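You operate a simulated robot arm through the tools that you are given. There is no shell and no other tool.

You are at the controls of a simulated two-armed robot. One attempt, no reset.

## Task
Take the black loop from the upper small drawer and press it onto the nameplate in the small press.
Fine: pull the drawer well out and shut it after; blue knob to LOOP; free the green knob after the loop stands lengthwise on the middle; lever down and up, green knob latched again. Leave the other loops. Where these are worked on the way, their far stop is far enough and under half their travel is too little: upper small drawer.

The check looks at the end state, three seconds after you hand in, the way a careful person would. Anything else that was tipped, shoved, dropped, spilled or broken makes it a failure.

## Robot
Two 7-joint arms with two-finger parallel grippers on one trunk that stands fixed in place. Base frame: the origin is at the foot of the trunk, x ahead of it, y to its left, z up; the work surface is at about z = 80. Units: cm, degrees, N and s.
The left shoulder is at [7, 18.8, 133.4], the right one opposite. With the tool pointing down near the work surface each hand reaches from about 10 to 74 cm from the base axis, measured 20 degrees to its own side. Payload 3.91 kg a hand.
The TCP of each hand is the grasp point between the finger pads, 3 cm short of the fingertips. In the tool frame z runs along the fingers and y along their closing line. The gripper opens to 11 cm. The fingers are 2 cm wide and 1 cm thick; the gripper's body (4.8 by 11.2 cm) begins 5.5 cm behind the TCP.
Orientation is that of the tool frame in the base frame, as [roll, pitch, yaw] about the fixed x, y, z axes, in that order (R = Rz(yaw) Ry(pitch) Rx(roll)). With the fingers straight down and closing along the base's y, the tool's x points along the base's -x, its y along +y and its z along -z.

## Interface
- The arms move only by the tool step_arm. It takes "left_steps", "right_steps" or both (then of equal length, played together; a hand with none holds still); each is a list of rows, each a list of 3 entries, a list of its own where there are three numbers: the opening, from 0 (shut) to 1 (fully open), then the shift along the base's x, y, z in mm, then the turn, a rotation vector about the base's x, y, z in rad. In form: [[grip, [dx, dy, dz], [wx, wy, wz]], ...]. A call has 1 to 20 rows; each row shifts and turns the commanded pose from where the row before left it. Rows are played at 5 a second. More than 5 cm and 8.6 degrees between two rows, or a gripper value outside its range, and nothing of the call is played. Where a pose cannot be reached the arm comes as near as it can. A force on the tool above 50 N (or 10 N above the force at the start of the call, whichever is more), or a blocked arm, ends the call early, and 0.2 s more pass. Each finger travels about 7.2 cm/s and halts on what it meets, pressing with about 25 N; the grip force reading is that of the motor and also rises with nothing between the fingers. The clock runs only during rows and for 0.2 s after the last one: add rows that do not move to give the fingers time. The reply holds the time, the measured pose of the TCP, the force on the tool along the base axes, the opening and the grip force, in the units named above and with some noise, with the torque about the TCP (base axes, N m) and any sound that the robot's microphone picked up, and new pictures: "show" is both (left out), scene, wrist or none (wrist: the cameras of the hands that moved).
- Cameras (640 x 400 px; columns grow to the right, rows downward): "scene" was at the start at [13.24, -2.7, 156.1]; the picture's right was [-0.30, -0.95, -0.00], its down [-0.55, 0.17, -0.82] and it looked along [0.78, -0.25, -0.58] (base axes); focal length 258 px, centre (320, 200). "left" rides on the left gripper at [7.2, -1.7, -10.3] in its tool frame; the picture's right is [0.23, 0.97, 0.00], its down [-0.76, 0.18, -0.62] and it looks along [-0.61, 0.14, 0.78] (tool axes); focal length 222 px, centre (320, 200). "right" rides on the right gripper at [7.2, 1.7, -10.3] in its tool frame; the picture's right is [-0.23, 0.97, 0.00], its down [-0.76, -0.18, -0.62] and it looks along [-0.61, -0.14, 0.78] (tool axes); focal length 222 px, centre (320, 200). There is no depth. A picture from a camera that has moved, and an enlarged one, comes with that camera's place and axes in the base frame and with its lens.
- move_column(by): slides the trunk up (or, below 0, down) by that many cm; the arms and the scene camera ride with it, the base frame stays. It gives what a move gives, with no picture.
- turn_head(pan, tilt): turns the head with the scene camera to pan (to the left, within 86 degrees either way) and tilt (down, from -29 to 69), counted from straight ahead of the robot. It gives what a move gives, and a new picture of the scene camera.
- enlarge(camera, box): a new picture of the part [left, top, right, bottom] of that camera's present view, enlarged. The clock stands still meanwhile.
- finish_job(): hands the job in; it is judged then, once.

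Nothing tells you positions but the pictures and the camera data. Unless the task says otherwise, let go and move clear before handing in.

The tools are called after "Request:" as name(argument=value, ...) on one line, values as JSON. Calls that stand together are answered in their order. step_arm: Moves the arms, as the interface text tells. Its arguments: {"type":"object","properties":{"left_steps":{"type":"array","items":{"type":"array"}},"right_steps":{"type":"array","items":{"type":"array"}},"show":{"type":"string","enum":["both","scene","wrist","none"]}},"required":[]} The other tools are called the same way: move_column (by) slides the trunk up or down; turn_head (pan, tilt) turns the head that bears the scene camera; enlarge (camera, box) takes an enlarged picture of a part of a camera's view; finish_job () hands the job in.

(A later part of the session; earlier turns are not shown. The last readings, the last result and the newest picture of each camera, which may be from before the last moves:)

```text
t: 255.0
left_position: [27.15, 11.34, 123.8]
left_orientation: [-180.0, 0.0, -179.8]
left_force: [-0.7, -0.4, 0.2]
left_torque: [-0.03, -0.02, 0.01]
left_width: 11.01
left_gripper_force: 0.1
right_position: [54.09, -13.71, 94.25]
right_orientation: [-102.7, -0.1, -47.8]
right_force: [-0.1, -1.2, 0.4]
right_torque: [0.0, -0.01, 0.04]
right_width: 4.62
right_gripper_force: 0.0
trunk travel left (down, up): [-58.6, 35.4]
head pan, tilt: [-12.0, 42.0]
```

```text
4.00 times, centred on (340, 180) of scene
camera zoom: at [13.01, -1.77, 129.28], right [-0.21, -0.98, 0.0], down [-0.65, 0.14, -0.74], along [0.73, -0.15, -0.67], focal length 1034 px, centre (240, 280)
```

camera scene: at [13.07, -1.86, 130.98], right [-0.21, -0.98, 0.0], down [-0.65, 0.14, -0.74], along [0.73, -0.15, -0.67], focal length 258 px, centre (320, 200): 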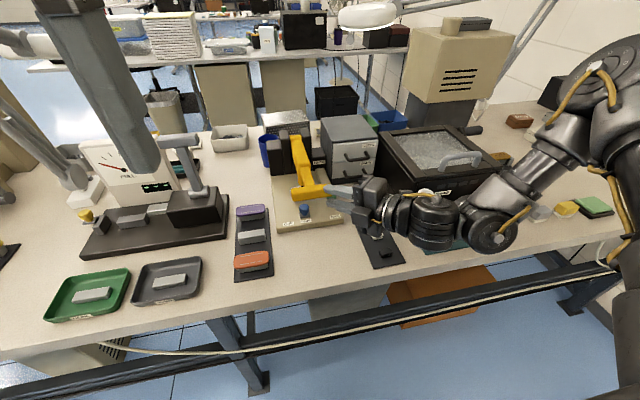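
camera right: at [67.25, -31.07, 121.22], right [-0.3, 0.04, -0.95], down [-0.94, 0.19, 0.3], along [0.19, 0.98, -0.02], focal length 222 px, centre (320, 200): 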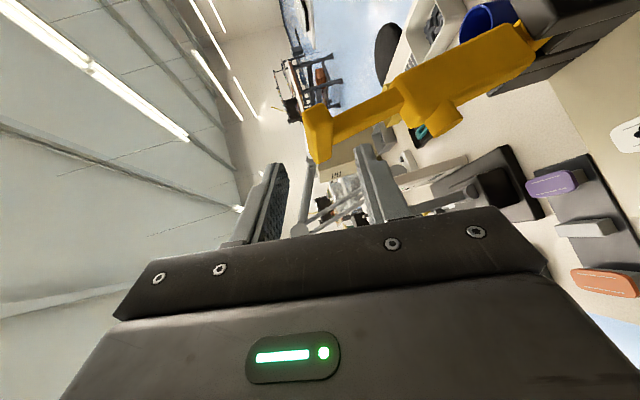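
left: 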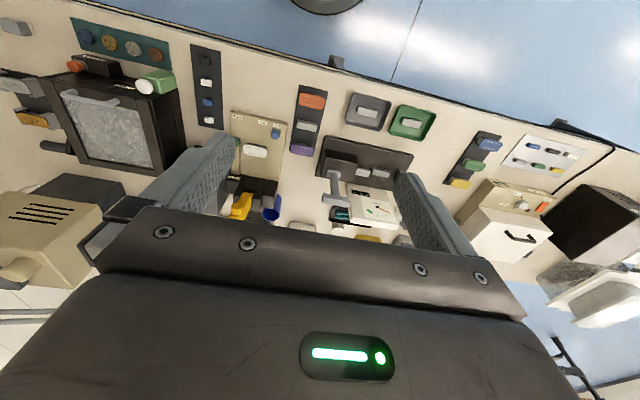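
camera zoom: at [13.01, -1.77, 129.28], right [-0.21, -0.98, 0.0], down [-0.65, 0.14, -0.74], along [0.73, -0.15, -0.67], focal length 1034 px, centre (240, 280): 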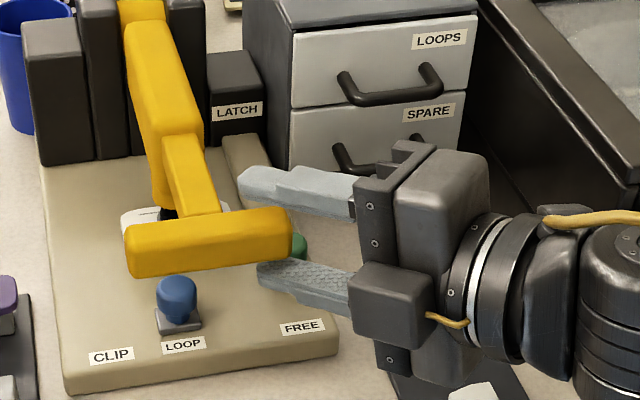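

Request:
step_arm(right_steps=[[0.25, [0, 0, 0], [0, 0, 0]], [0.1, [0, 0, 0], [0, 0, 0]], [0.1, [0, 0, 0], [0, 0, 0]]], show="none")

Request:
move_column(by=1)

Request:
step_arm(right_steps=[[0.1, [2.5, 0, 0], [0, 0, 0]]], show="none")

Request:
move_column(by=1.5)

Request:
step_arm(right_steps=[[0.1, [3.5, 0, 0], [0, 0, 0]]], show="none")

```text
t: 255.8
left_position: [27.19, 11.3, 123.75]
left_orientation: [180.0, 0.0, -179.9]
left_force: [0.3, 0.6, -0.3]
left_torque: [-0.03, 0.02, 0.01]
left_width: 11.0
left_gripper_force: 0.2
right_position: [54.12, -13.54, 94.37]
right_orientation: [-102.6, 0.0, -47.9]
right_force: [-1.7, -0.1, -0.9]
right_torque: [1.23, -0.27, -0.05]
right_width: 2.84
right_gripper_force: 45.5
trunk travel left (down, up): [-58.6, 35.4]
head pan, tilt: [-12.0, 42.0]
```

```text
t: 256.4
left_position: [27.14, 11.34, 124.74]
left_orientation: [-179.9, 0.0, -179.8]
left_force: [0.3, 0.0, -1.0]
left_torque: [0.02, -0.04, -0.01]
left_width: 10.99
left_gripper_force: 0.1
right_position: [54.14, -13.42, 95.39]
right_orientation: [-102.7, -0.1, -48.0]
right_force: [0.9, -0.3, -0.7]
right_torque: [1.04, -0.46, -0.18]
right_width: 2.8
right_gripper_force: 44.9
trunk travel left (down, up): [-59.6, 34.4]
head pan, tilt: [-12.0, 42.0]
```

```text
t: 256.8
left_position: [26.97, 11.3, 124.95]
left_orientation: [-179.9, 0.1, -179.9]
left_force: [-0.3, -0.1, -0.2]
left_torque: [-0.01, -0.01, 0.0]
left_width: 11.01
left_gripper_force: 0.0
right_position: [54.16, -13.57, 95.31]
right_orientation: [-102.7, 0.0, -47.9]
right_force: [-8.2, -1.7, 0.6]
right_torque: [1.06, -0.58, -0.97]
right_width: 2.79
right_gripper_force: 44.8
trunk travel left (down, up): [-59.6, 34.4]
head pan, tilt: [-12.0, 42.0]
```

```text
t: 257.4
left_position: [26.92, 11.34, 126.2]
left_orientation: [-179.9, 0.1, -179.8]
left_force: [0.6, -0.2, 0.3]
left_torque: [0.02, -0.01, 0.04]
left_width: 11.02
left_gripper_force: 0.0
right_position: [54.27, -13.6, 96.84]
right_orientation: [-102.6, -0.1, -47.9]
right_force: [-5.9, -3.0, -0.4]
right_torque: [0.92, -0.09, -0.21]
right_width: 2.74
right_gripper_force: 44.4
trunk travel left (down, up): [-61.1, 32.9]
head pan, tilt: [-12.0, 42.0]
```

```text
t: 257.8
left_position: [26.85, 11.17, 126.27]
left_orientation: [-180.0, 0.2, -179.9]
left_force: [-0.5, -0.6, -0.5]
left_torque: [0.0, 0.01, 0.02]
left_width: 10.99
left_gripper_force: 0.0
right_position: [54.34, -13.6, 96.85]
right_orientation: [-102.6, 0.0, -47.9]
right_force: [-19.2, -6.3, -0.7]
right_torque: [0.95, 0.16, -0.8]
right_width: 2.74
right_gripper_force: 45.4
trunk travel left (down, up): [-61.1, 32.9]
head pan, tilt: [-12.0, 42.0]
```

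Request:
move_column(by=1.5)

Request:
move_column(by=1)

Request:
step_arm(right_steps=[[0.1, [3, 0, 0], [0, 0, 0]]], show="none")

Request:
move_column(by=1.2)

Request:
enlarge(camera="right", box=[160, 0, 560, 250])

```text
t: 258.4
left_position: [27.02, 11.23, 127.82]
left_orientation: [180.0, 0.0, -179.7]
left_force: [0.1, -0.6, 0.1]
left_torque: [-0.03, 0.01, 0.02]
left_width: 10.99
left_gripper_force: 0.1
right_position: [54.63, -13.55, 98.42]
right_orientation: [-102.6, -0.1, -48.1]
right_force: [-8.0, -5.3, 0.0]
right_torque: [0.96, 0.14, -0.35]
right_width: 2.73
right_gripper_force: 45.0
trunk travel left (down, up): [-62.6, 31.4]
head pan, tilt: [-12.0, 42.0]
```

```text
t: 259.0
left_position: [27.09, 11.29, 128.71]
left_orientation: [-179.8, -0.1, -179.8]
left_force: [0.2, -0.3, 0.1]
left_torque: [0.02, -0.02, 0.0]
left_width: 10.98
left_gripper_force: 0.0
right_position: [54.85, -13.66, 99.1]
right_orientation: [-102.6, -0.2, -48.0]
right_force: [3.4, -2.8, -3.4]
right_torque: [0.88, 0.34, -0.77]
right_width: 2.78
right_gripper_force: 44.8
trunk travel left (down, up): [-63.6, 30.4]
head pan, tilt: [-12.0, 42.0]
```

```text
t: 259.4
left_position: [27.11, 11.25, 128.85]
left_orientation: [-179.9, 0.1, -179.9]
left_force: [-0.5, 0.6, -0.5]
left_torque: [0.02, -0.01, 0.01]
left_width: 11.02
left_gripper_force: 0.1
right_position: [54.86, -13.57, 99.33]
right_orientation: [-102.7, 0.1, -47.9]
right_force: [-7.4, -4.2, -2.6]
right_torque: [0.77, 0.56, -1.63]
right_width: 2.75
right_gripper_force: 45.1
trunk travel left (down, up): [-63.6, 30.4]
head pan, tilt: [-12.0, 42.0]
```

```text
t: 260.0
left_position: [27.34, 11.22, 129.93]
left_orientation: [-180.0, 0.0, -179.8]
left_force: [0.2, -0.1, 0.6]
left_torque: [0.03, -0.03, 0.02]
left_width: 10.98
left_gripper_force: 0.3
right_position: [55.18, -13.6, 100.37]
right_orientation: [-102.8, 0.1, -48.1]
right_force: [2.3, -3.9, -4.7]
right_torque: [0.84, 0.67, -0.34]
right_width: 2.77
right_gripper_force: 45.3
trunk travel left (down, up): [-64.8, 29.2]
head pan, tilt: [-12.0, 42.0]
```

```text
1.60 times, centred on (360, 125) of right
camera zoom: at [52.28, -25.94, 101.01], right [-0.31, 0.02, -0.95], down [-0.93, 0.19, 0.31], along [0.18, 0.98, -0.04], focal length 355 px, centre (256, 320)
```

zoom: 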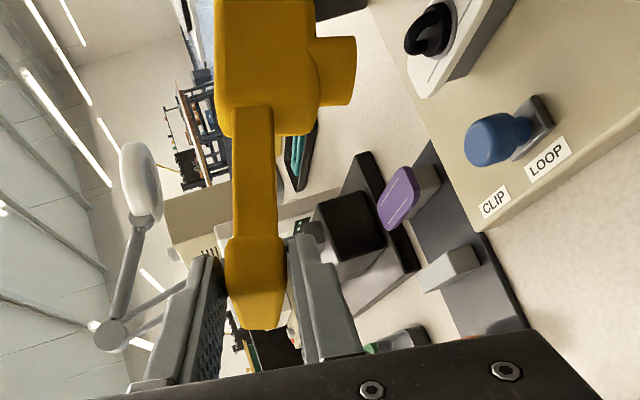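

Request:
step_arm(right_steps=[[0.1, [4.5, 0, 11], [0, 0, 0]], [0.1, [5.5, 0, 12], [0, 0, 0]], [0.1, [6, 0, 12], [0, 0, 0]]], show="none")

```text
t: 260.8
left_position: [26.99, 11.26, 129.92]
left_orientation: [-179.9, 0.1, -179.8]
left_force: [1.2, 0.8, -0.4]
left_torque: [0.0, -0.01, 0.0]
left_width: 10.99
left_gripper_force: 0.1
right_position: [56.35, -13.64, 104.07]
right_orientation: [-102.7, 0.0, -47.9]
right_force: [-6.5, -2.1, -4.9]
right_torque: [0.38, 1.26, -0.28]
right_width: 3.11
right_gripper_force: 44.8
trunk travel left (down, up): [-64.8, 29.2]
head pan, tilt: [-12.0, 42.0]
```

Request:
step_arm(right_steps=[[0.1, [7, 0, 11.5], [0, 0, 0]], [0.1, [8, 0, 11.5], [0, 0, 0]], [0.1, [9, 0, 11], [0, 0, 0]], [0.1, [9.5, 0, 11], [0, 0, 0]]], show="none")

Request:
enlarge(camera="right", box=[160, 0, 560, 250])

```text
t: 261.8
left_position: [26.79, 11.28, 130.02]
left_orientation: [-179.9, 0.1, -179.8]
left_force: [-0.3, 0.3, -0.7]
left_torque: [0.01, 0.05, -0.04]
left_width: 11.01
left_gripper_force: 0.0
right_position: [59.65, -13.66, 108.72]
right_orientation: [-102.5, -0.2, -47.9]
right_force: [-11.4, -4.3, 3.7]
right_torque: [0.76, 0.59, 0.25]
right_width: 3.44
right_gripper_force: 45.0
trunk travel left (down, up): [-64.8, 29.2]
head pan, tilt: [-12.0, 42.0]
```

```text
1.60 times, centred on (360, 125) of right
camera zoom: at [56.78, -25.96, 109.29], right [-0.31, 0.03, -0.95], down [-0.93, 0.18, 0.31], along [0.18, 0.98, -0.03], focal length 355 px, centre (256, 320)
```

zoom: 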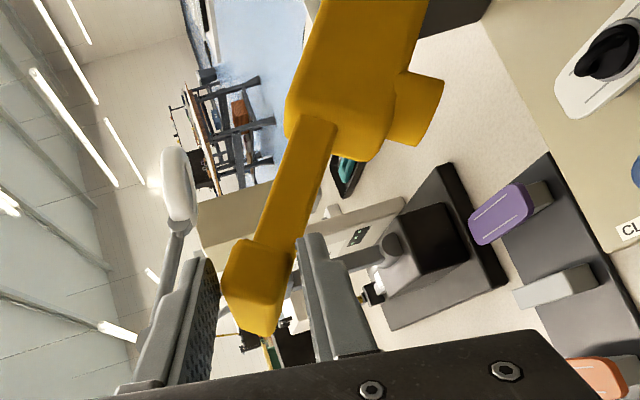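

Request:
step_arm(right_steps=[[0.1, [9, 0, 8.5], [0, 0, 0]], [0.1, [10, 0, 8.5], [0, 0, 0]], [0.1, [11, 0, 8.5], [0, 0, 0]], [0.1, [11.5, 0, 8.5], [0, 0, 0]], [0.1, [12, 0, 8], [0, 0, 0]]], show="none")

```text
t: 263.0
left_position: [26.4, 11.27, 130.23]
left_orientation: [-179.9, 0.4, -179.9]
left_force: [-0.2, 1.3, 0.5]
left_torque: [0.01, 0.02, -0.01]
left_width: 11.0
left_gripper_force: 0.0
right_position: [64.58, -13.68, 113.33]
right_orientation: [-102.1, -0.3, -48.0]
right_force: [-21.4, -8.4, 22.1]
right_torque: [1.12, 0.05, 0.29]
right_width: 3.57
right_gripper_force: 45.0
trunk travel left (down, up): [-64.8, 29.2]
head pan, tilt: [-12.0, 42.0]
```

Request:
step_arm(right_steps=[[0.1, [-2, 1, 5], [0, 0, 0]], [0.1, [9, 1, 8.5], [0, 0, 0]], [0.1, [11, 0, 8], [0, 0, 0]]], show="none")

```text
t: 263.8
left_position: [26.86, 11.17, 130.04]
left_orientation: [180.0, 0.1, -179.8]
left_force: [0.4, 0.3, 0.5]
left_torque: [-0.03, 0.0, 0.0]
left_width: 10.98
left_gripper_force: 0.0
right_position: [66.86, -13.66, 114.85]
right_orientation: [-102.7, -0.1, -48.2]
right_force: [-6.9, -11.2, 6.6]
right_torque: [0.86, 0.08, -0.16]
right_width: 3.56
right_gripper_force: 44.6
trunk travel left (down, up): [-64.8, 29.2]
head pan, tilt: [-12.0, 42.0]
```

Request:
step_arm(right_steps=[[0.1, [10, -1, 7], [0, 0, 0]], [0.1, [11, 0, 6.5], [0, 0, 0]], [0.1, [12, 0, 5.5], [0, 0, 0]]], show="none")

Request:
step_arm(right_steps=[[0.1, [12, 0, 5], [0, 0, 0]], [0.1, [12, 0, 4], [0, 0, 0]]], show="none")

Request:
enlarge(camera="right", box=[160, 0, 560, 250])

```text
t: 264.6
left_position: [27.0, 11.15, 130.02]
left_orientation: [-180.0, 0.1, -179.8]
left_force: [0.1, 0.3, 0.1]
left_torque: [0.0, 0.01, 0.02]
left_width: 10.99
left_gripper_force: 0.1
right_position: [70.14, -13.58, 116.93]
right_orientation: [-102.6, -0.1, -48.0]
right_force: [-4.2, -9.9, 3.0]
right_torque: [0.81, 0.21, -0.02]
right_width: 3.58
right_gripper_force: 44.8
trunk travel left (down, up): [-64.8, 29.2]
head pan, tilt: [-12.0, 42.0]
```

```text
t: 265.2
left_position: [26.98, 11.11, 129.98]
left_orientation: [-179.9, 0.1, -179.9]
left_force: [0.2, 0.1, -0.3]
left_torque: [0.03, 0.0, 0.03]
left_width: 11.0
left_gripper_force: 0.1
right_position: [72.79, -13.72, 117.73]
right_orientation: [-102.5, 0.0, -48.0]
right_force: [-1.3, -11.8, 2.3]
right_torque: [0.89, -0.15, -0.56]
right_width: 3.46
right_gripper_force: 45.2
trunk travel left (down, up): [-64.8, 29.2]
head pan, tilt: [-12.0, 42.0]
```

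```text
1.60 times, centred on (360, 125) of right
camera zoom: at [69.88, -26.02, 118.3], right [-0.31, 0.03, -0.95], down [-0.93, 0.19, 0.31], along [0.18, 0.98, -0.03], focal length 355 px, centre (256, 320)
```

zoom: 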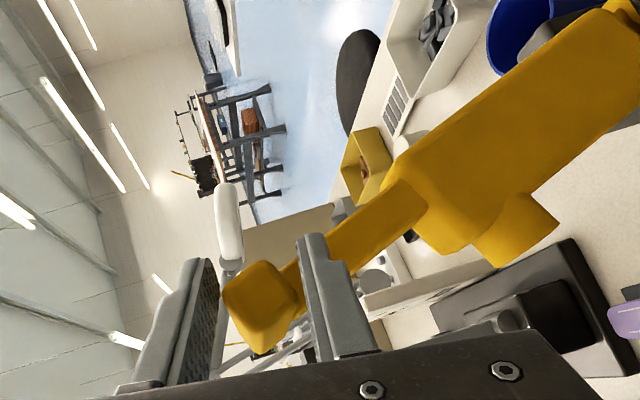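

Request:
step_arm(right_steps=[[0.1, [12, -1, 4], [0, 0, 0]], [0.1, [12, -1, 3], [0, 0, 0]]], show="none")

Request:
step_arm(right_steps=[[0.1, [8, 0, 2], [0, 0, 0]]], show="none")

Request:
step_arm(right_steps=[[0.1, [6, 0, 1], [0, 0, 0]]], show="none")

```text
t: 265.8
left_position: [27.06, 11.16, 129.94]
left_orientation: [180.0, 0.0, -179.8]
left_force: [0.0, -0.7, 0.7]
left_torque: [-0.02, 0.01, 0.01]
left_width: 10.99
left_gripper_force: 0.0
right_position: [75.1, -13.74, 118.56]
right_orientation: [-102.5, 0.0, -47.9]
right_force: [0.1, -6.3, 1.2]
right_torque: [1.16, -0.3, -0.37]
right_width: 3.37
right_gripper_force: 44.9
trunk travel left (down, up): [-64.8, 29.2]
head pan, tilt: [-12.0, 42.0]
```

```text
t: 266.2
left_position: [27.13, 11.26, 129.98]
left_orientation: [179.9, 0.0, -179.9]
left_force: [-0.1, 0.3, 0.3]
left_torque: [0.01, 0.01, 0.03]
left_width: 11.02
left_gripper_force: 0.1
right_position: [76.05, -13.73, 118.67]
right_orientation: [-102.6, 0.0, -47.9]
right_force: [-0.9, -6.2, 1.7]
right_torque: [0.95, -0.12, 0.14]
right_width: 3.36
right_gripper_force: 44.5
trunk travel left (down, up): [-64.8, 29.2]
head pan, tilt: [-12.0, 42.0]
```

```text
t: 266.6
left_position: [27.11, 11.14, 129.96]
left_orientation: [-180.0, -0.1, -179.7]
left_force: [-1.1, 0.1, -0.1]
left_torque: [0.0, 0.01, -0.02]
left_width: 10.97
left_gripper_force: 0.0
right_position: [76.46, -13.69, 118.75]
right_orientation: [-102.6, -0.1, -48.0]
right_force: [-1.6, -3.9, 2.2]
right_torque: [0.8, -0.16, -0.3]
right_width: 3.29
right_gripper_force: 45.1
trunk travel left (down, up): [-64.8, 29.2]
head pan, tilt: [-12.0, 42.0]
```

Request:
step_arm(right_steps=[[0.1, [5, 0, 0.5], [0, 0, 0]], [0.1, [4, 0, 0], [0, 0, 0]]], show="none")

Request:
step_arm(right_steps=[[0.1, [4, 0, 0], [0, 0, 0]]], show="none")

```text
t: 267.2
left_position: [27.06, 11.56, 130.02]
left_orientation: [-179.8, 0.0, -179.9]
left_force: [-0.1, -0.2, 0.3]
left_torque: [0.02, -0.04, 0.01]
left_width: 10.99
left_gripper_force: 0.1
right_position: [76.78, -13.64, 118.95]
right_orientation: [-102.7, -0.2, -47.7]
right_force: [-0.1, 7.5, 2.1]
right_torque: [0.89, -0.37, -0.62]
right_width: 3.32
right_gripper_force: 45.4
right hand out of reach, approached as far as the arm can: row 1, 2
trunk travel left (down, up): [-64.8, 29.2]
head pan, tilt: [-12.0, 42.0]
```

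```text
t: 267.6
left_position: [27.24, 11.61, 129.96]
left_orientation: [-179.7, 0.0, -179.9]
left_force: [0.4, 0.8, 0.4]
left_torque: [-0.01, 0.03, 0.0]
left_width: 11.03
left_gripper_force: 0.1
right_position: [77.01, -13.74, 118.84]
right_orientation: [-102.9, -0.2, -47.5]
right_force: [-1.1, 16.5, 1.7]
right_torque: [0.83, -0.15, -0.22]
right_width: 3.3
right_gripper_force: 44.9
trunk travel left (down, up): [-64.8, 29.2]
head pan, tilt: [-12.0, 42.0]
```

Request:
turn_head(pan=-10, tilt=35)

Request:
enlarge(camera="scene", box=[270, 70, 390, 160])

Request:
enlarge(camera="right", box=[200, 40, 440, 240])

```text
t: 268.3
left_position: [27.11, 11.8, 129.81]
left_orientation: [-179.8, 0.0, -179.8]
left_force: [0.2, 0.2, 0.0]
left_torque: [0.0, 0.0, -0.02]
left_width: 10.99
left_gripper_force: 0.0
right_position: [76.95, -13.74, 118.84]
right_orientation: [-103.0, -0.4, -47.7]
right_force: [0.3, 21.9, 0.5]
right_torque: [0.98, -0.44, 0.68]
right_width: 3.31
right_gripper_force: 45.3
trunk travel left (down, up): [-64.8, 29.2]
head pan, tilt: [-10.0, 35.0]
camera scene: at [13.5, -1.01, 136.53], right [-0.17, -0.98, 0.0], down [-0.57, 0.1, -0.82], along [0.81, -0.14, -0.57], focal length 258 px, centre (320, 200)
```

scene: 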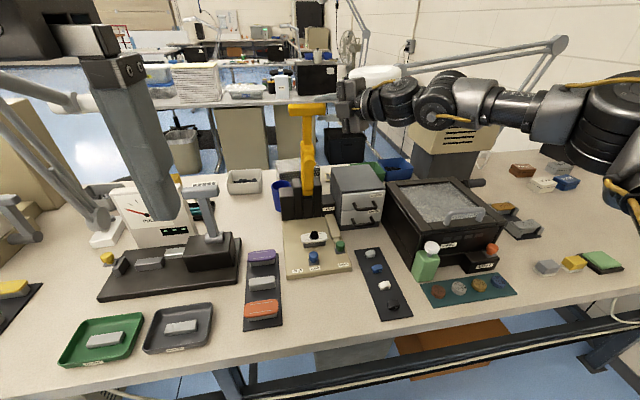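

```text
4.44 times, centred on (330, 115) of scene
camera zoom: at [13.5, -1.01, 136.53], right [-0.17, -0.98, 0.0], down [-0.57, 0.1, -0.82], along [0.81, -0.14, -0.57], focal length 1148 px, centre (276, 578)
```

zoom: 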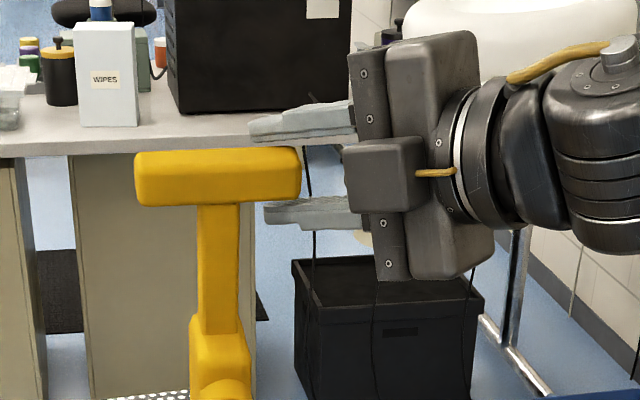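

```text
2.00 times, centred on (320, 140) of right
camera zoom: at [74.18, -26.05, 119.53], right [-0.31, 0.02, -0.95], down [-0.93, 0.18, 0.31], along [0.18, 0.98, -0.04], focal length 444 px, centre (320, 320)
```

zoom: 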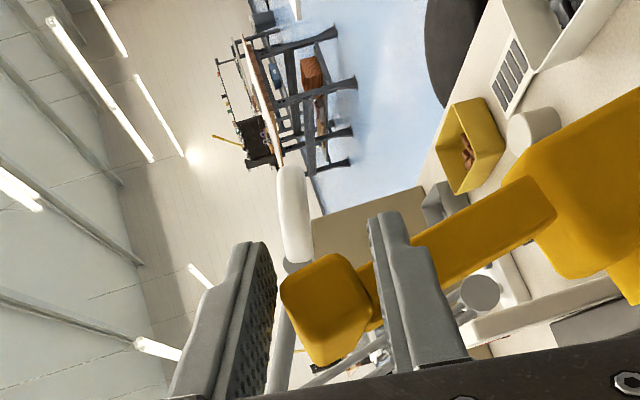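

Request:
step_arm(right_steps=[[0.1, [1.5, -1.4, 0], [0, 0, 0.07]], [0.1, [1.5, -1.4, 0], [0, 0, 0.07]]], show="none")

Request:
step_arm(right_steps=[[0.1, [4, 0, 0.5], [0, 0, 0]]], show="none")

Request:
step_arm(right_steps=[[0.1, [4, 0, 0.5], [0, 0, 0]]], show="none")

```text
t: 268.9
left_position: [27.12, 10.99, 129.91]
left_orientation: [180.0, -0.1, -179.8]
left_force: [-0.3, 0.6, 0.3]
left_torque: [0.04, -0.01, 0.01]
left_width: 11.01
left_gripper_force: 0.0
right_position: [76.77, -15.58, 118.71]
right_orientation: [-102.8, 0.0, -40.4]
right_force: [-5.3, -13.0, 1.5]
right_torque: [-0.35, -0.02, -0.57]
right_width: 1.08
right_gripper_force: 0.5
right hand out of reach, approached as far as the arm can: row 1, 2
trunk travel left (down, up): [-64.8, 29.2]
head pan, tilt: [-10.0, 35.0]
```

```text
t: 269.3
left_position: [27.15, 11.37, 129.95]
left_orientation: [-179.9, 0.0, -179.7]
left_force: [0.8, 0.7, 0.0]
left_torque: [0.0, 0.05, -0.01]
left_width: 10.98
left_gripper_force: 0.0
right_position: [76.79, -15.12, 118.96]
right_orientation: [-102.8, -0.1, -39.9]
right_force: [-1.4, -3.7, 1.2]
right_torque: [-0.07, -0.02, -0.14]
right_width: 1.1
right_gripper_force: 0.1
right hand out of reach, approached as far as the arm can: row 1
trunk travel left (down, up): [-64.8, 29.2]
head pan, tilt: [-10.0, 35.0]
```

```text
t: 269.7
left_position: [27.16, 11.27, 129.9]
left_orientation: [-179.9, 0.0, -179.9]
left_force: [1.0, 0.1, 0.3]
left_torque: [0.04, -0.01, 0.01]
left_width: 11.01
left_gripper_force: 0.1
right_position: [76.93, -15.13, 118.93]
right_orientation: [-102.7, -0.1, -39.8]
right_force: [-0.9, -0.2, 0.3]
right_torque: [0.03, 0.04, -0.01]
right_width: 1.12
right_gripper_force: 0.1
trunk travel left (down, up): [-64.8, 29.2]
head pan, tilt: [-10.0, 35.0]
```

Request:
enlarge(camera="scene", box=[270, 70, 390, 160])

Request:
enlarge(camera="right", box=[200, 40, 440, 240])

```text
4.44 times, centred on (330, 115) of scene
camera zoom: at [13.52, -1.55, 136.53], right [-0.17, -0.98, 0.0], down [-0.56, 0.1, -0.82], along [0.81, -0.14, -0.57], focal length 1148 px, centre (276, 578)
```

zoom: 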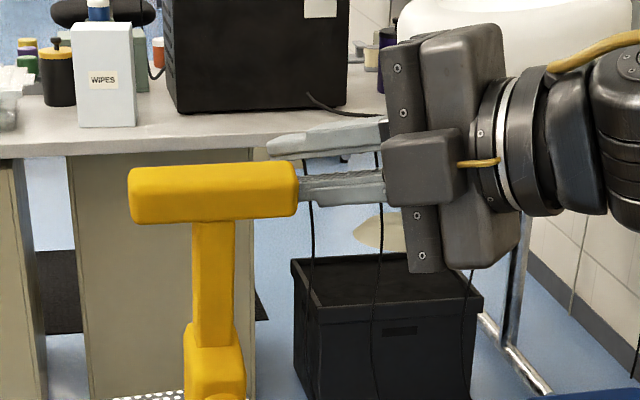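

```text
2.00 times, centred on (320, 140) of right
camera zoom: at [75.93, -27.82, 119.56], right [-0.31, -0.02, -0.95], down [-0.95, 0.05, 0.31], along [0.04, 1.0, -0.04], focal length 444 px, centre (320, 320)
```

zoom: 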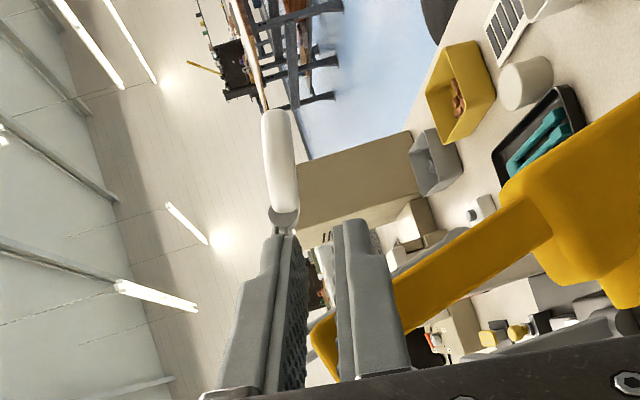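

Request:
step_arm(right_steps=[[0.1, [0, 0, 0], [0, 0, 0]], [0.1, [0, 0, 0], [0, 0, 0]], [0.1, [0, 0, 0], [0, 0, 0]], [0.1, [0, 0, 0], [0, 0, 0]], [0.1, [0, 0, 0], [0, 0, 0]]], show="none")

Request:
enlarge(camera="scene", box=[270, 70, 390, 160])

```text
t: 270.9
left_position: [27.15, 11.38, 129.99]
left_orientation: [-179.9, 0.0, -179.8]
left_force: [0.2, 1.2, 0.9]
left_torque: [0.01, 0.0, -0.02]
left_width: 11.0
left_gripper_force: 0.0
right_position: [76.89, -15.19, 118.93]
right_orientation: [-102.7, 0.0, -39.9]
right_force: [-0.3, 0.8, -0.3]
right_torque: [0.01, -0.01, 0.0]
right_width: 1.11
right_gripper_force: 0.0
trunk travel left (down, up): [-64.8, 29.2]
head pan, tilt: [-10.0, 35.0]
```

```text
4.44 times, centred on (330, 115) of scene
camera zoom: at [13.52, -1.56, 136.53], right [-0.17, -0.98, 0.0], down [-0.56, 0.1, -0.82], along [0.81, -0.14, -0.57], focal length 1148 px, centre (276, 578)
```

zoom: 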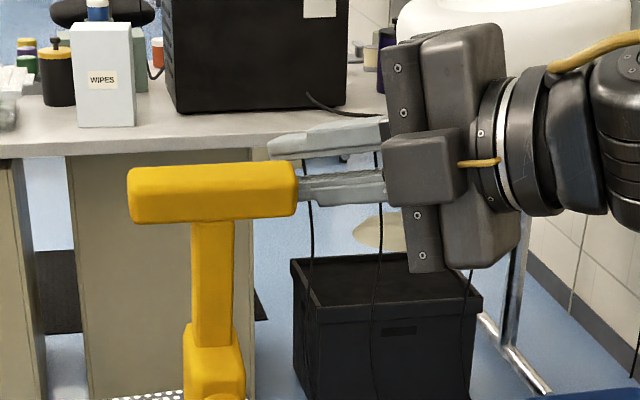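

Request:
step_arm(right_steps=[[0, [-15, -25, 0], [0, 0, 0]], [0, [-30, 0, 0], [0, 0, 0]], [0, [-10, 10, 0], [0, 0, 0]], [0, [0, 25, 0], [0, 0, 0]]], show="none")

Request:
enlarge(camera="right", box=[200, 40, 440, 240])

Request:
enlarge(camera="scene", box=[270, 70, 390, 160])

```text
t: 271.9
left_position: [27.06, 10.09, 130.01]
left_orientation: [179.6, 0.0, -179.9]
left_force: [-0.2, -0.8, -0.5]
left_torque: [0.05, -0.04, -0.01]
left_width: 11.0
left_gripper_force: 0.0
right_position: [71.87, -15.52, 118.99]
right_orientation: [-102.2, 0.3, -40.7]
right_force: [-3.9, -31.3, 5.6]
right_torque: [0.17, -0.13, -0.63]
right_width: 0.02
right_gripper_force: 24.7
trunk travel left (down, up): [-64.8, 29.2]
head pan, tilt: [-10.0, 35.0]
```

```text
2.00 times, centred on (320, 140) of right
camera zoom: at [70.55, -28.19, 119.44], right [-0.31, -0.01, -0.95], down [-0.95, 0.06, 0.31], along [0.06, 1.0, -0.02], focal length 444 px, centre (320, 320)
```

zoom: 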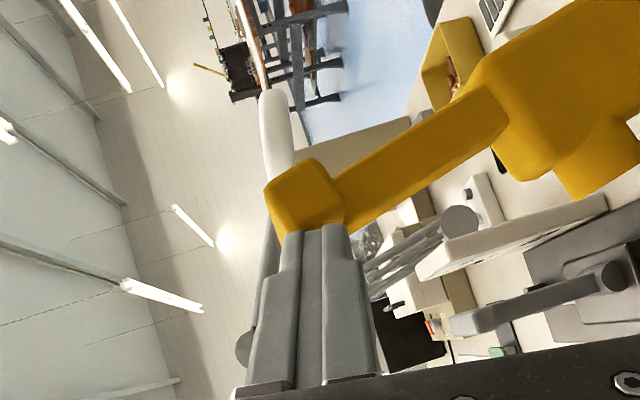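

```text
4.44 times, centred on (330, 115) of scene
camera zoom: at [13.36, -2.78, 136.54], right [-0.18, -0.98, -0.01], down [-0.56, 0.11, -0.82], along [0.81, -0.14, -0.57], focal length 1148 px, centre (276, 578)
```

zoom: 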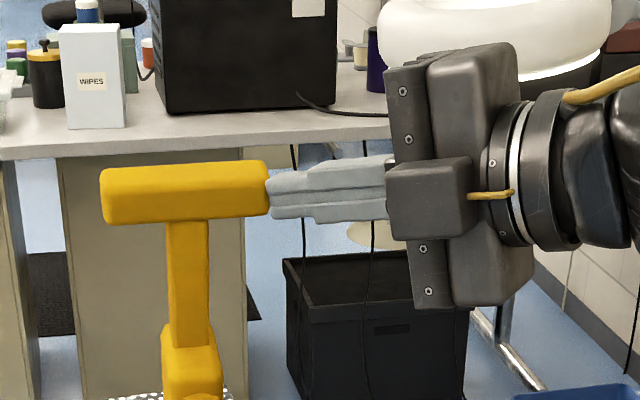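

Request:
step_arm(right_steps=[[0, [0, -20, 0], [0, 0, 0]], [0, [-20, 0, 0], [0, 0, 0]], [0, [-10, 0, 0], [0, 0, 0]]], show="none")

Request:
enlarge(camera="right", box=[200, 40, 440, 240])

Request:
enlarge(camera="scene", box=[230, 70, 410, 290])

```text
t: 272.7
left_position: [27.04, 11.13, 129.97]
left_orientation: [-179.9, 0.0, -179.9]
left_force: [-0.3, 0.6, 0.3]
left_torque: [0.0, 0.03, 0.01]
left_width: 10.99
left_gripper_force: 0.1
right_position: [68.61, -16.21, 118.91]
right_orientation: [-102.7, -0.1, -39.8]
right_force: [-0.2, 0.4, -0.5]
right_torque: [0.02, -0.01, 0.02]
right_width: 0.0
right_gripper_force: 25.2
trunk travel left (down, up): [-64.8, 29.2]
head pan, tilt: [-10.0, 35.0]
```

```text
2.00 times, centred on (320, 140) of right
camera zoom: at [67.55, -28.75, 119.5], right [-0.31, -0.02, -0.95], down [-0.95, 0.05, 0.31], along [0.04, 1.0, -0.04], focal length 444 px, centre (320, 320)
```

zoom: 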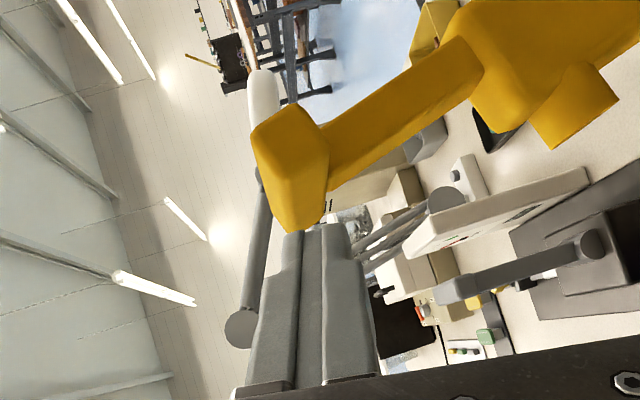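

```text
1.82 times, centred on (320, 180) of scene
camera zoom: at [13.47, -1.59, 136.53], right [-0.17, -0.98, 0.0], down [-0.56, 0.1, -0.82], along [0.81, -0.14, -0.57], focal length 470 px, centre (320, 236)
```

zoom: 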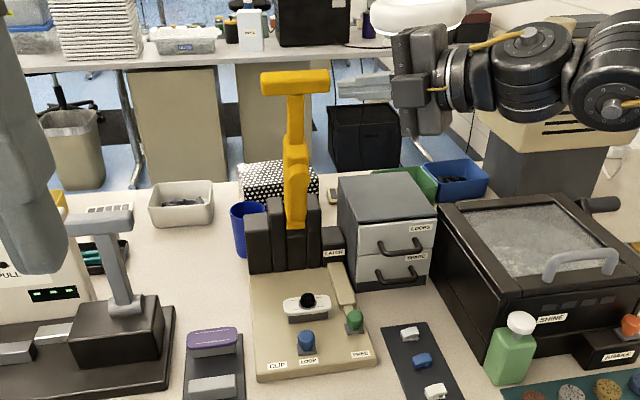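

Request:
step_arm(right_steps=[[0, [-8, 0, 0], [0, 0, 0]], [0, [0, 15, 0], [0, 0, 0]], [0, [0, 10, 0], [0, 0, 0]]], show="none")

Request:
enlarge(camera="right", box=[200, 40, 440, 240])

Request:
enlarge(camera="scene", box=[270, 70, 390, 160])

```text
t: 273.5
left_position: [27.1, 11.4, 130.01]
left_orientation: [-179.9, -0.1, -179.7]
left_force: [-0.1, -0.2, -0.6]
left_torque: [-0.05, 0.03, 0.01]
left_width: 11.0
left_gripper_force: 0.0
right_position: [67.94, -13.59, 119.02]
right_orientation: [-102.8, 0.0, -40.0]
right_force: [0.1, -0.6, -0.4]
right_torque: [0.0, 0.04, -0.01]
right_width: 0.0
right_gripper_force: 25.4
trunk travel left (down, up): [-64.8, 29.2]
head pan, tilt: [-10.0, 35.0]
```

```text
2.00 times, centred on (320, 140) of right
camera zoom: at [66.89, -26.17, 119.63], right [-0.31, -0.02, -0.95], down [-0.95, 0.05, 0.31], along [0.04, 1.0, -0.03], focal length 444 px, centre (320, 320)
```

zoom: 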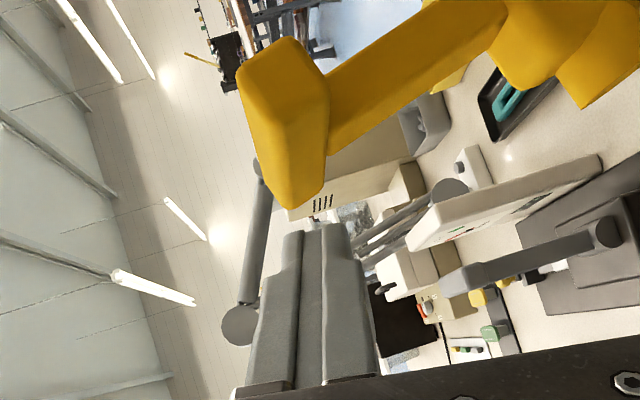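

```text
4.44 times, centred on (330, 115) of scene
camera zoom: at [13.55, -1.52, 136.53], right [-0.17, -0.98, 0.0], down [-0.57, 0.1, -0.82], along [0.81, -0.14, -0.57], focal length 1148 px, centre (276, 578)
```

zoom: 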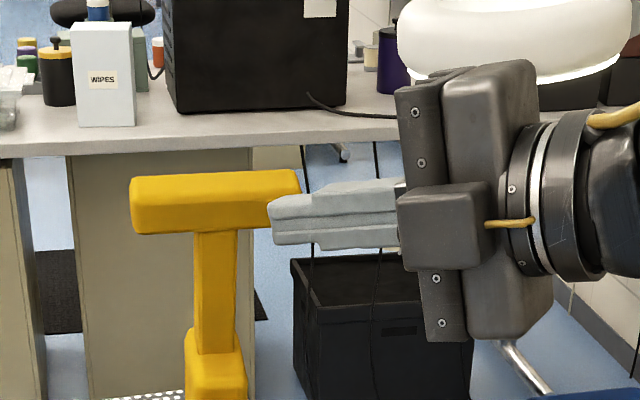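

Request:
step_arm(right_steps=[[0, [12, 0, 0], [0, 0, 0]], [0, [12, 0, 0], [0, 0, 0]], [0, [10, 0, 0], [0, 0, 0]]], show="none")

Request:
enlarge(camera="scene", box=[270, 70, 390, 160])

Request:
enlarge(camera="right", box=[200, 40, 440, 240])

```text
t: 274.3
left_position: [26.97, 11.43, 129.98]
left_orientation: [-179.8, 0.1, -179.8]
left_force: [0.0, -0.6, 0.4]
left_torque: [0.0, 0.01, 0.03]
left_width: 11.01
left_gripper_force: 0.0
right_position: [71.18, -13.6, 119.12]
right_orientation: [-102.6, -0.1, -39.8]
right_force: [-3.6, 1.6, 3.5]
right_torque: [0.09, -0.12, 0.08]
right_width: 0.0
right_gripper_force: 25.1
trunk travel left (down, up): [-64.8, 29.2]
head pan, tilt: [-10.0, 35.0]
```

```text
4.44 times, centred on (330, 115) of scene
camera zoom: at [13.37, -1.51, 136.55], right [-0.17, -0.98, 0.0], down [-0.56, 0.1, -0.82], along [0.81, -0.14, -0.57], focal length 1148 px, centre (276, 578)
```

zoom: 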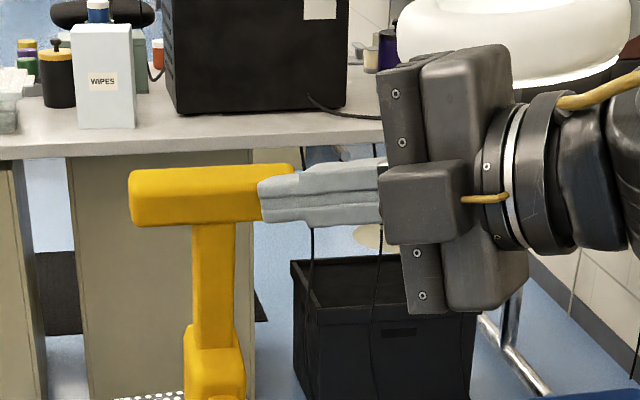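

```text
2.00 times, centred on (320, 140) of right
camera zoom: at [70.13, -26.2, 119.74], right [-0.31, -0.02, -0.95], down [-0.95, 0.05, 0.31], along [0.04, 1.0, -0.03], focal length 444 px, centre (320, 320)
```

zoom: 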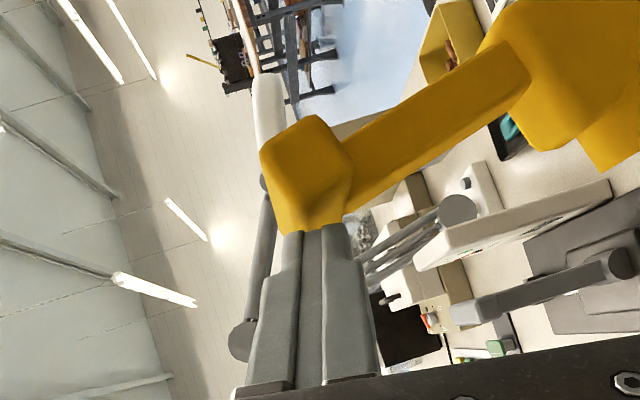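

Request:
step_arm(right_steps=[[0, [10, 0, 0], [0, 0, 0]], [0, [10, 0, 0], [0, 0, 0]], [0, [8, 0, 0], [0, 0, 0]]], show="none")

Request:
step_arm(right_steps=[[0, [6, 0, 0], [0, 0, 0]]], show="none")

Request:
enlarge(camera="scene", box=[270, 70, 390, 160])

```text
t: 275.1
left_position: [26.87, 11.15, 129.97]
left_orientation: [-179.9, 0.0, -179.9]
left_force: [-0.2, -0.4, -0.5]
left_torque: [0.0, 0.01, -0.02]
left_width: 11.02
left_gripper_force: 0.1
right_position: [73.73, -13.57, 119.08]
right_orientation: [-102.8, -0.2, -39.8]
right_force: [-11.4, -4.0, -1.5]
right_torque: [0.0, 0.05, 0.12]
right_width: 0.02
right_gripper_force: 25.3
trunk travel left (down, up): [-64.8, 29.2]
head pan, tilt: [-10.0, 35.0]
```

```text
t: 275.5
left_position: [26.41, 11.22, 130.19]
left_orientation: [179.9, 0.3, -180.0]
left_force: [0.4, -0.2, -0.7]
left_torque: [-0.03, 0.02, 0.01]
left_width: 11.03
left_gripper_force: 0.1
right_position: [73.91, -13.63, 119.07]
right_orientation: [-102.9, -0.1, -39.6]
right_force: [-37.7, -5.8, -11.9]
right_torque: [-0.18, 0.21, 0.57]
right_width: 0.0
right_gripper_force: 24.9
trunk travel left (down, up): [-64.8, 29.2]
head pan, tilt: [-10.0, 35.0]
```

```text
4.44 times, centred on (330, 115) of scene
camera zoom: at [12.8, -1.71, 136.58], right [-0.17, -0.98, 0.0], down [-0.56, 0.1, -0.82], along [0.81, -0.14, -0.57], focal length 1148 px, centre (276, 578)
```

zoom: 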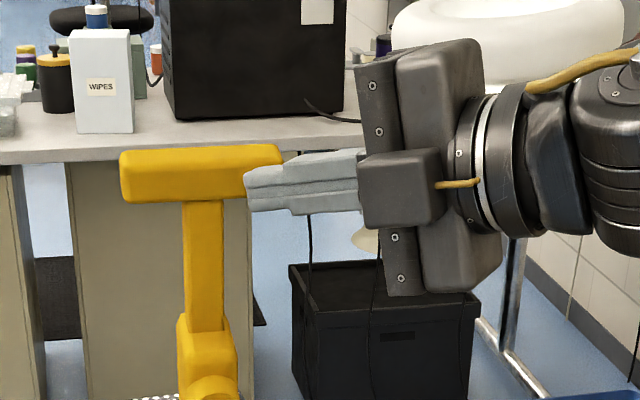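

Request:
step_arm(right_steps=[[0, [-10, 0, 0], [0, 0, 0]], [0, [-30, 0, 0], [0, 0, 0]], [0, [-40, -10, 0], [0, 0, 0]], [0, [-40, -20, 0], [0, 0, 0]], [0, [0, 0, 0], [0, 0, 0]], [0, [0, 0, 0], [0, 0, 0]], [0, [0, 0, 0], [0, 0, 0]]], show="none")

Request:
enlarge(camera="scene", box=[270, 70, 390, 160])

Request:
enlarge(camera="scene", box=[240, 160, 400, 290])

```text
t: 277.1
left_position: [27.03, 11.27, 129.95]
left_orientation: [-179.9, 0.0, -179.8]
left_force: [0.3, -0.1, 0.0]
left_torque: [0.01, 0.02, 0.01]
left_width: 11.02
left_gripper_force: 0.1
right_position: [62.5, -16.69, 119.04]
right_orientation: [-102.8, -0.2, -39.9]
right_force: [0.8, 0.1, -0.2]
right_torque: [0.02, -0.01, 0.0]
right_width: 0.0
right_gripper_force: 24.6
trunk travel left (down, up): [-64.8, 29.2]
head pan, tilt: [-10.0, 35.0]
```

```text
4.44 times, centred on (330, 115) of scene
camera zoom: at [13.49, -1.62, 136.53], right [-0.17, -0.98, 0.0], down [-0.56, 0.1, -0.82], along [0.81, -0.14, -0.57], focal length 1148 px, centre (276, 578)
```

zoom: 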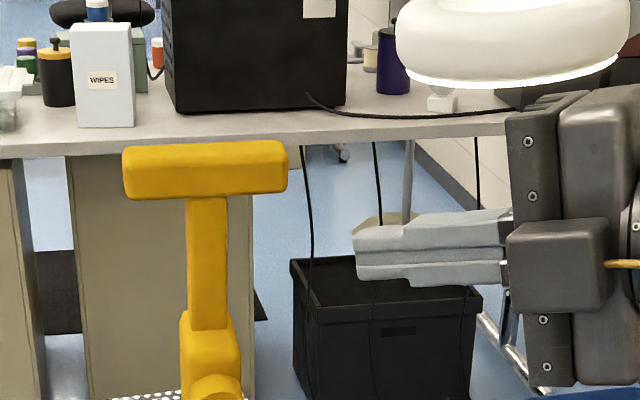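

```text
3.08 times, centred on (320, 225) of scene
camera zoom: at [13.49, -1.62, 136.53], right [-0.17, -0.98, 0.0], down [-0.56, 0.1, -0.82], along [0.81, -0.14, -0.57], focal length 795 px, centre (320, 123)
```

zoom: 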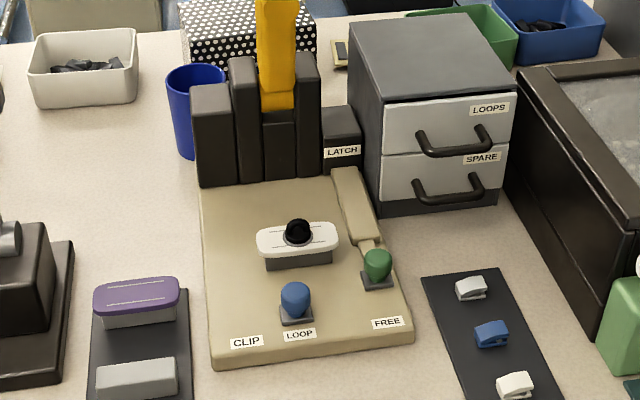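

Request:
enlarge(camera="scene", box=[285, 220, 355, 270])

```text
8.00 times, centred on (320, 245) of scene
camera zoom: at [13.49, -1.62, 136.53], right [-0.17, -0.98, 0.0], down [-0.56, 0.1, -0.82], along [0.81, -0.14, -0.57], focal length 2067 px, centre (320, -160)
```

zoom: 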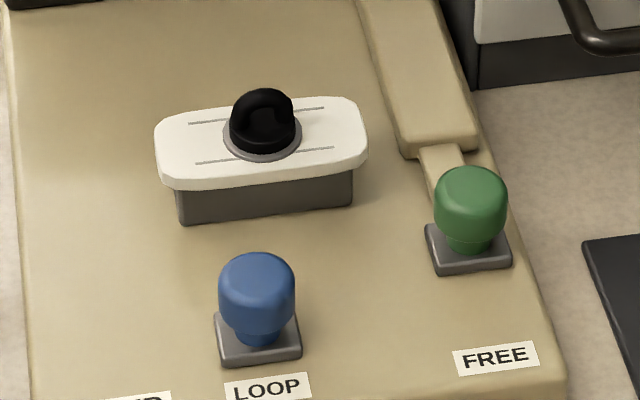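

Request:
step_arm(right_steps=[[0, [-10, -10, 0], [-0.0893, -0.1071, 0.0315]], [0, [0, 0, 0], [-0.0893, -0.1071, 0.0315]], [0, [0, 0, 0], [-0.0893, -0.1071, 0.0315]], [0, [0, 0, 0], [-0.0893, -0.1071, 0.0315]], [0, [0, 0, 0], [-0.0893, -0.1071, 0.0315]], [0, [0, 0, 0], [-0.0893, -0.1071, 0.0315]], [0, [0, 0, 0], [-0.0893, -0.1071, 0.0315]], [0, [0, 0, 0], [-0.0893, -0.1071, 0.0315]], [0, [0, 0, 0], [-0.0893, -0.1071, 0.0315]], [0, [0, 0, 0], [-0.0893, -0.1071, 0.0315]], [0, [0, 0, 0], [-0.0893, -0.1071, 0.0315]], [0.31, [0, 0, 0], [-0.0996, 0.0836, 0]], [0.31, [0, 0, 0], [-0.0996, 0.0836, 0]], [0.31, [0, 0, 0], [-0.0996, 0.0836, 0]], [0.31, [0, 0, 0], [0, 0, -0.117]], [0.31, [0, 0, 0], [0, 0, -0.117]], [0.31, [0, 0, 0], [0, 0, -0.117]]], show="wrist")

```text
t: 280.7
left_position: [27.16, 11.3, 129.86]
left_orientation: [-179.9, 0.0, -179.7]
left_force: [0.0, -0.7, 0.5]
left_torque: [0.03, 0.0, 0.04]
left_width: 10.98
left_gripper_force: 0.1
right_position: [61.74, -17.56, 118.97]
right_orientation: [179.8, -55.1, 30.3]
right_force: [0.5, 0.1, 0.4]
right_torque: [0.0, -0.02, -0.02]
right_width: 3.43
right_gripper_force: 0.1
trunk travel left (down, up): [-64.8, 29.2]
head pan, tilt: [-10.0, 35.0]
camera right: at [58.92, -21.11, 130.8], right [0.38, -0.91, -0.18], down [-0.91, -0.32, -0.27], along [0.18, 0.27, -0.95], focal length 222 px, centre (320, 200)
```

right: 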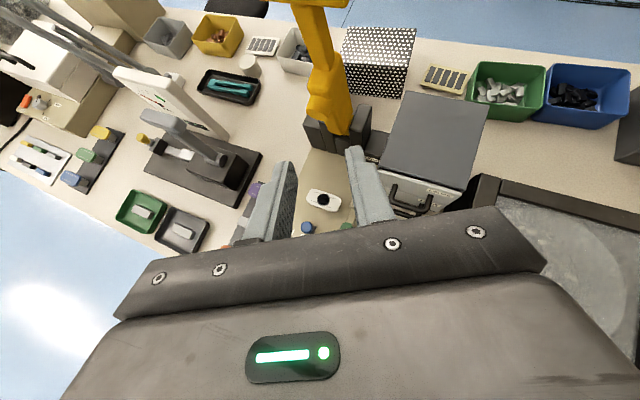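

Request:
step_arm(right_steps=[[0.31, [2, 4, 0], [0, 0, 0]], [0.31, [0, 0, 0], [0, 0, 0]]], show="none")

Request:
move_column(by=-20)

Request:
move_column(by=-9)

Request:
enlarge(camera="right", box=[200, 100, 440, 260])

```text
t: 281.3
left_position: [27.11, 11.37, 129.95]
left_orientation: [-180.0, 0.0, -179.8]
left_force: [-0.5, -0.1, 0.3]
left_torque: [0.01, 0.01, 0.0]
left_width: 11.02
left_gripper_force: 0.0
right_position: [61.85, -17.19, 118.92]
right_orientation: [179.8, -55.1, 30.4]
right_force: [-0.9, 0.3, 0.1]
right_torque: [-0.02, -0.04, -0.01]
right_width: 3.41
right_gripper_force: 0.1
trunk travel left (down, up): [-64.8, 29.2]
head pan, tilt: [-10.0, 35.0]
```

```text
t: 283.4
left_position: [27.09, 11.38, 109.9]
left_orientation: [-179.9, 0.0, -179.8]
left_force: [0.1, -0.6, 0.8]
left_torque: [-0.03, -0.01, -0.01]
left_width: 11.03
left_gripper_force: 0.0
right_position: [61.84, -17.19, 98.9]
right_orientation: [179.9, -55.1, 30.3]
right_force: [0.0, 0.0, 0.2]
right_torque: [0.03, 0.01, 0.0]
right_width: 3.41
right_gripper_force: 0.1
trunk travel left (down, up): [-44.8, 49.2]
head pan, tilt: [-10.0, 35.0]
```

```text
t: 284.7
left_position: [27.09, 11.35, 101.13]
left_orientation: [-179.9, 0.0, -179.8]
left_force: [0.7, -0.3, -0.5]
left_torque: [-0.01, -0.01, 0.02]
left_width: 11.04
left_gripper_force: 0.0
right_position: [61.88, -17.27, 89.95]
right_orientation: [179.8, -55.1, 30.3]
right_force: [-0.3, 0.3, 0.0]
right_torque: [0.0, -0.01, 0.02]
right_width: 3.41
right_gripper_force: 0.1
trunk travel left (down, up): [-35.8, 58.2]
head pan, tilt: [-10.0, 35.0]
```

```text
2.50 times, centred on (320, 180) of right
camera zoom: at [59.08, -20.78, 101.79], right [0.38, -0.91, -0.18], down [-0.91, -0.32, -0.27], along [0.18, 0.27, -0.95], focal length 555 px, centre (320, 250)
```

zoom: 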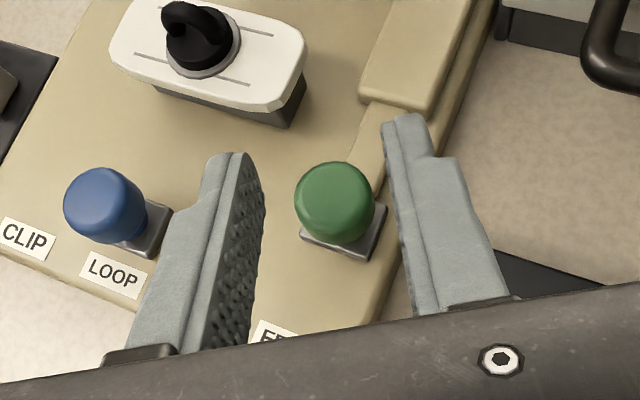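

Request:
step_arm(right_steps=[[0.31, [3, 1.5, 0], [0, 0, 0]], [0.31, [0, 0, 0], [0, 0, 0]]], show="none")

Request:
move_column(by=-3.7)

Request:
step_arm(right_steps=[[0.25, [0, 0, 0], [0, 0, 0]], [0.15, [0, 0, 0], [0, 0, 0]], [0.15, [0, 0, 0], [0, 0, 0]]], show="none")

Request:
enlarge(camera="right", box=[200, 100, 440, 260])

```text
t: 285.3
left_position: [27.09, 11.39, 100.83]
left_orientation: [-179.9, 0.1, -179.8]
left_force: [1.0, -0.7, 0.6]
left_torque: [0.01, -0.01, 0.02]
left_width: 11.0
left_gripper_force: 0.1
right_position: [62.12, -17.04, 89.89]
right_orientation: [179.9, -55.1, 30.3]
right_force: [0.2, -0.3, -0.2]
right_torque: [0.01, -0.02, 0.0]
right_width: 3.41
right_gripper_force: 0.0
trunk travel left (down, up): [-35.8, 58.2]
head pan, tilt: [-10.0, 35.0]
```

```text
t: 286.1
left_position: [27.11, 11.25, 97.28]
left_orientation: [-179.9, 0.0, -179.8]
left_force: [0.6, 0.1, -0.7]
left_torque: [0.0, 0.03, 0.0]
left_width: 10.99
left_gripper_force: 0.1
right_position: [62.11, -17.13, 86.16]
right_orientation: [179.8, -55.0, 30.3]
right_force: [-0.4, 0.1, 0.7]
right_torque: [-0.02, 0.01, -0.01]
right_width: 3.41
right_gripper_force: 0.0
trunk travel left (down, up): [-32.1, 61.9]
head pan, tilt: [-10.0, 35.0]
```

```text
t: 286.9
left_position: [27.16, 11.4, 97.2]
left_orientation: [-179.8, 0.1, -179.7]
left_force: [-0.3, -0.3, -0.8]
left_torque: [0.0, -0.02, 0.01]
left_width: 10.99
left_gripper_force: 0.1
right_position: [62.35, -16.98, 86.31]
right_orientation: [179.8, -55.0, 30.4]
right_force: [-1.1, 7.2, -2.1]
right_torque: [0.27, -0.18, 0.31]
right_width: 2.54
right_gripper_force: 44.9
trunk travel left (down, up): [-32.1, 61.9]
head pan, tilt: [-10.0, 35.0]
```

```text
2.50 times, centred on (320, 180) of right
camera zoom: at [59.4, -20.45, 98.12], right [0.38, -0.91, -0.18], down [-0.91, -0.32, -0.27], along [0.18, 0.27, -0.95], focal length 555 px, centre (320, 250)
```

zoom: 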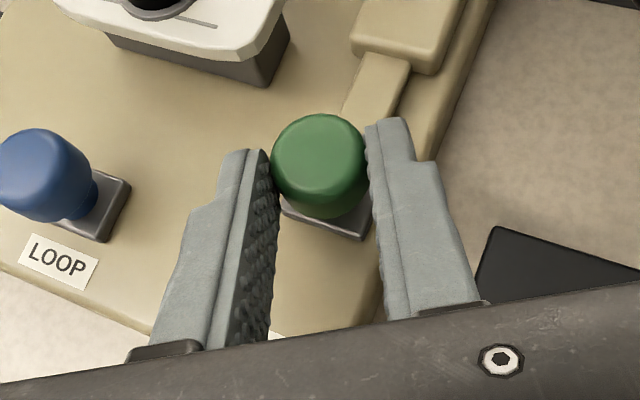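

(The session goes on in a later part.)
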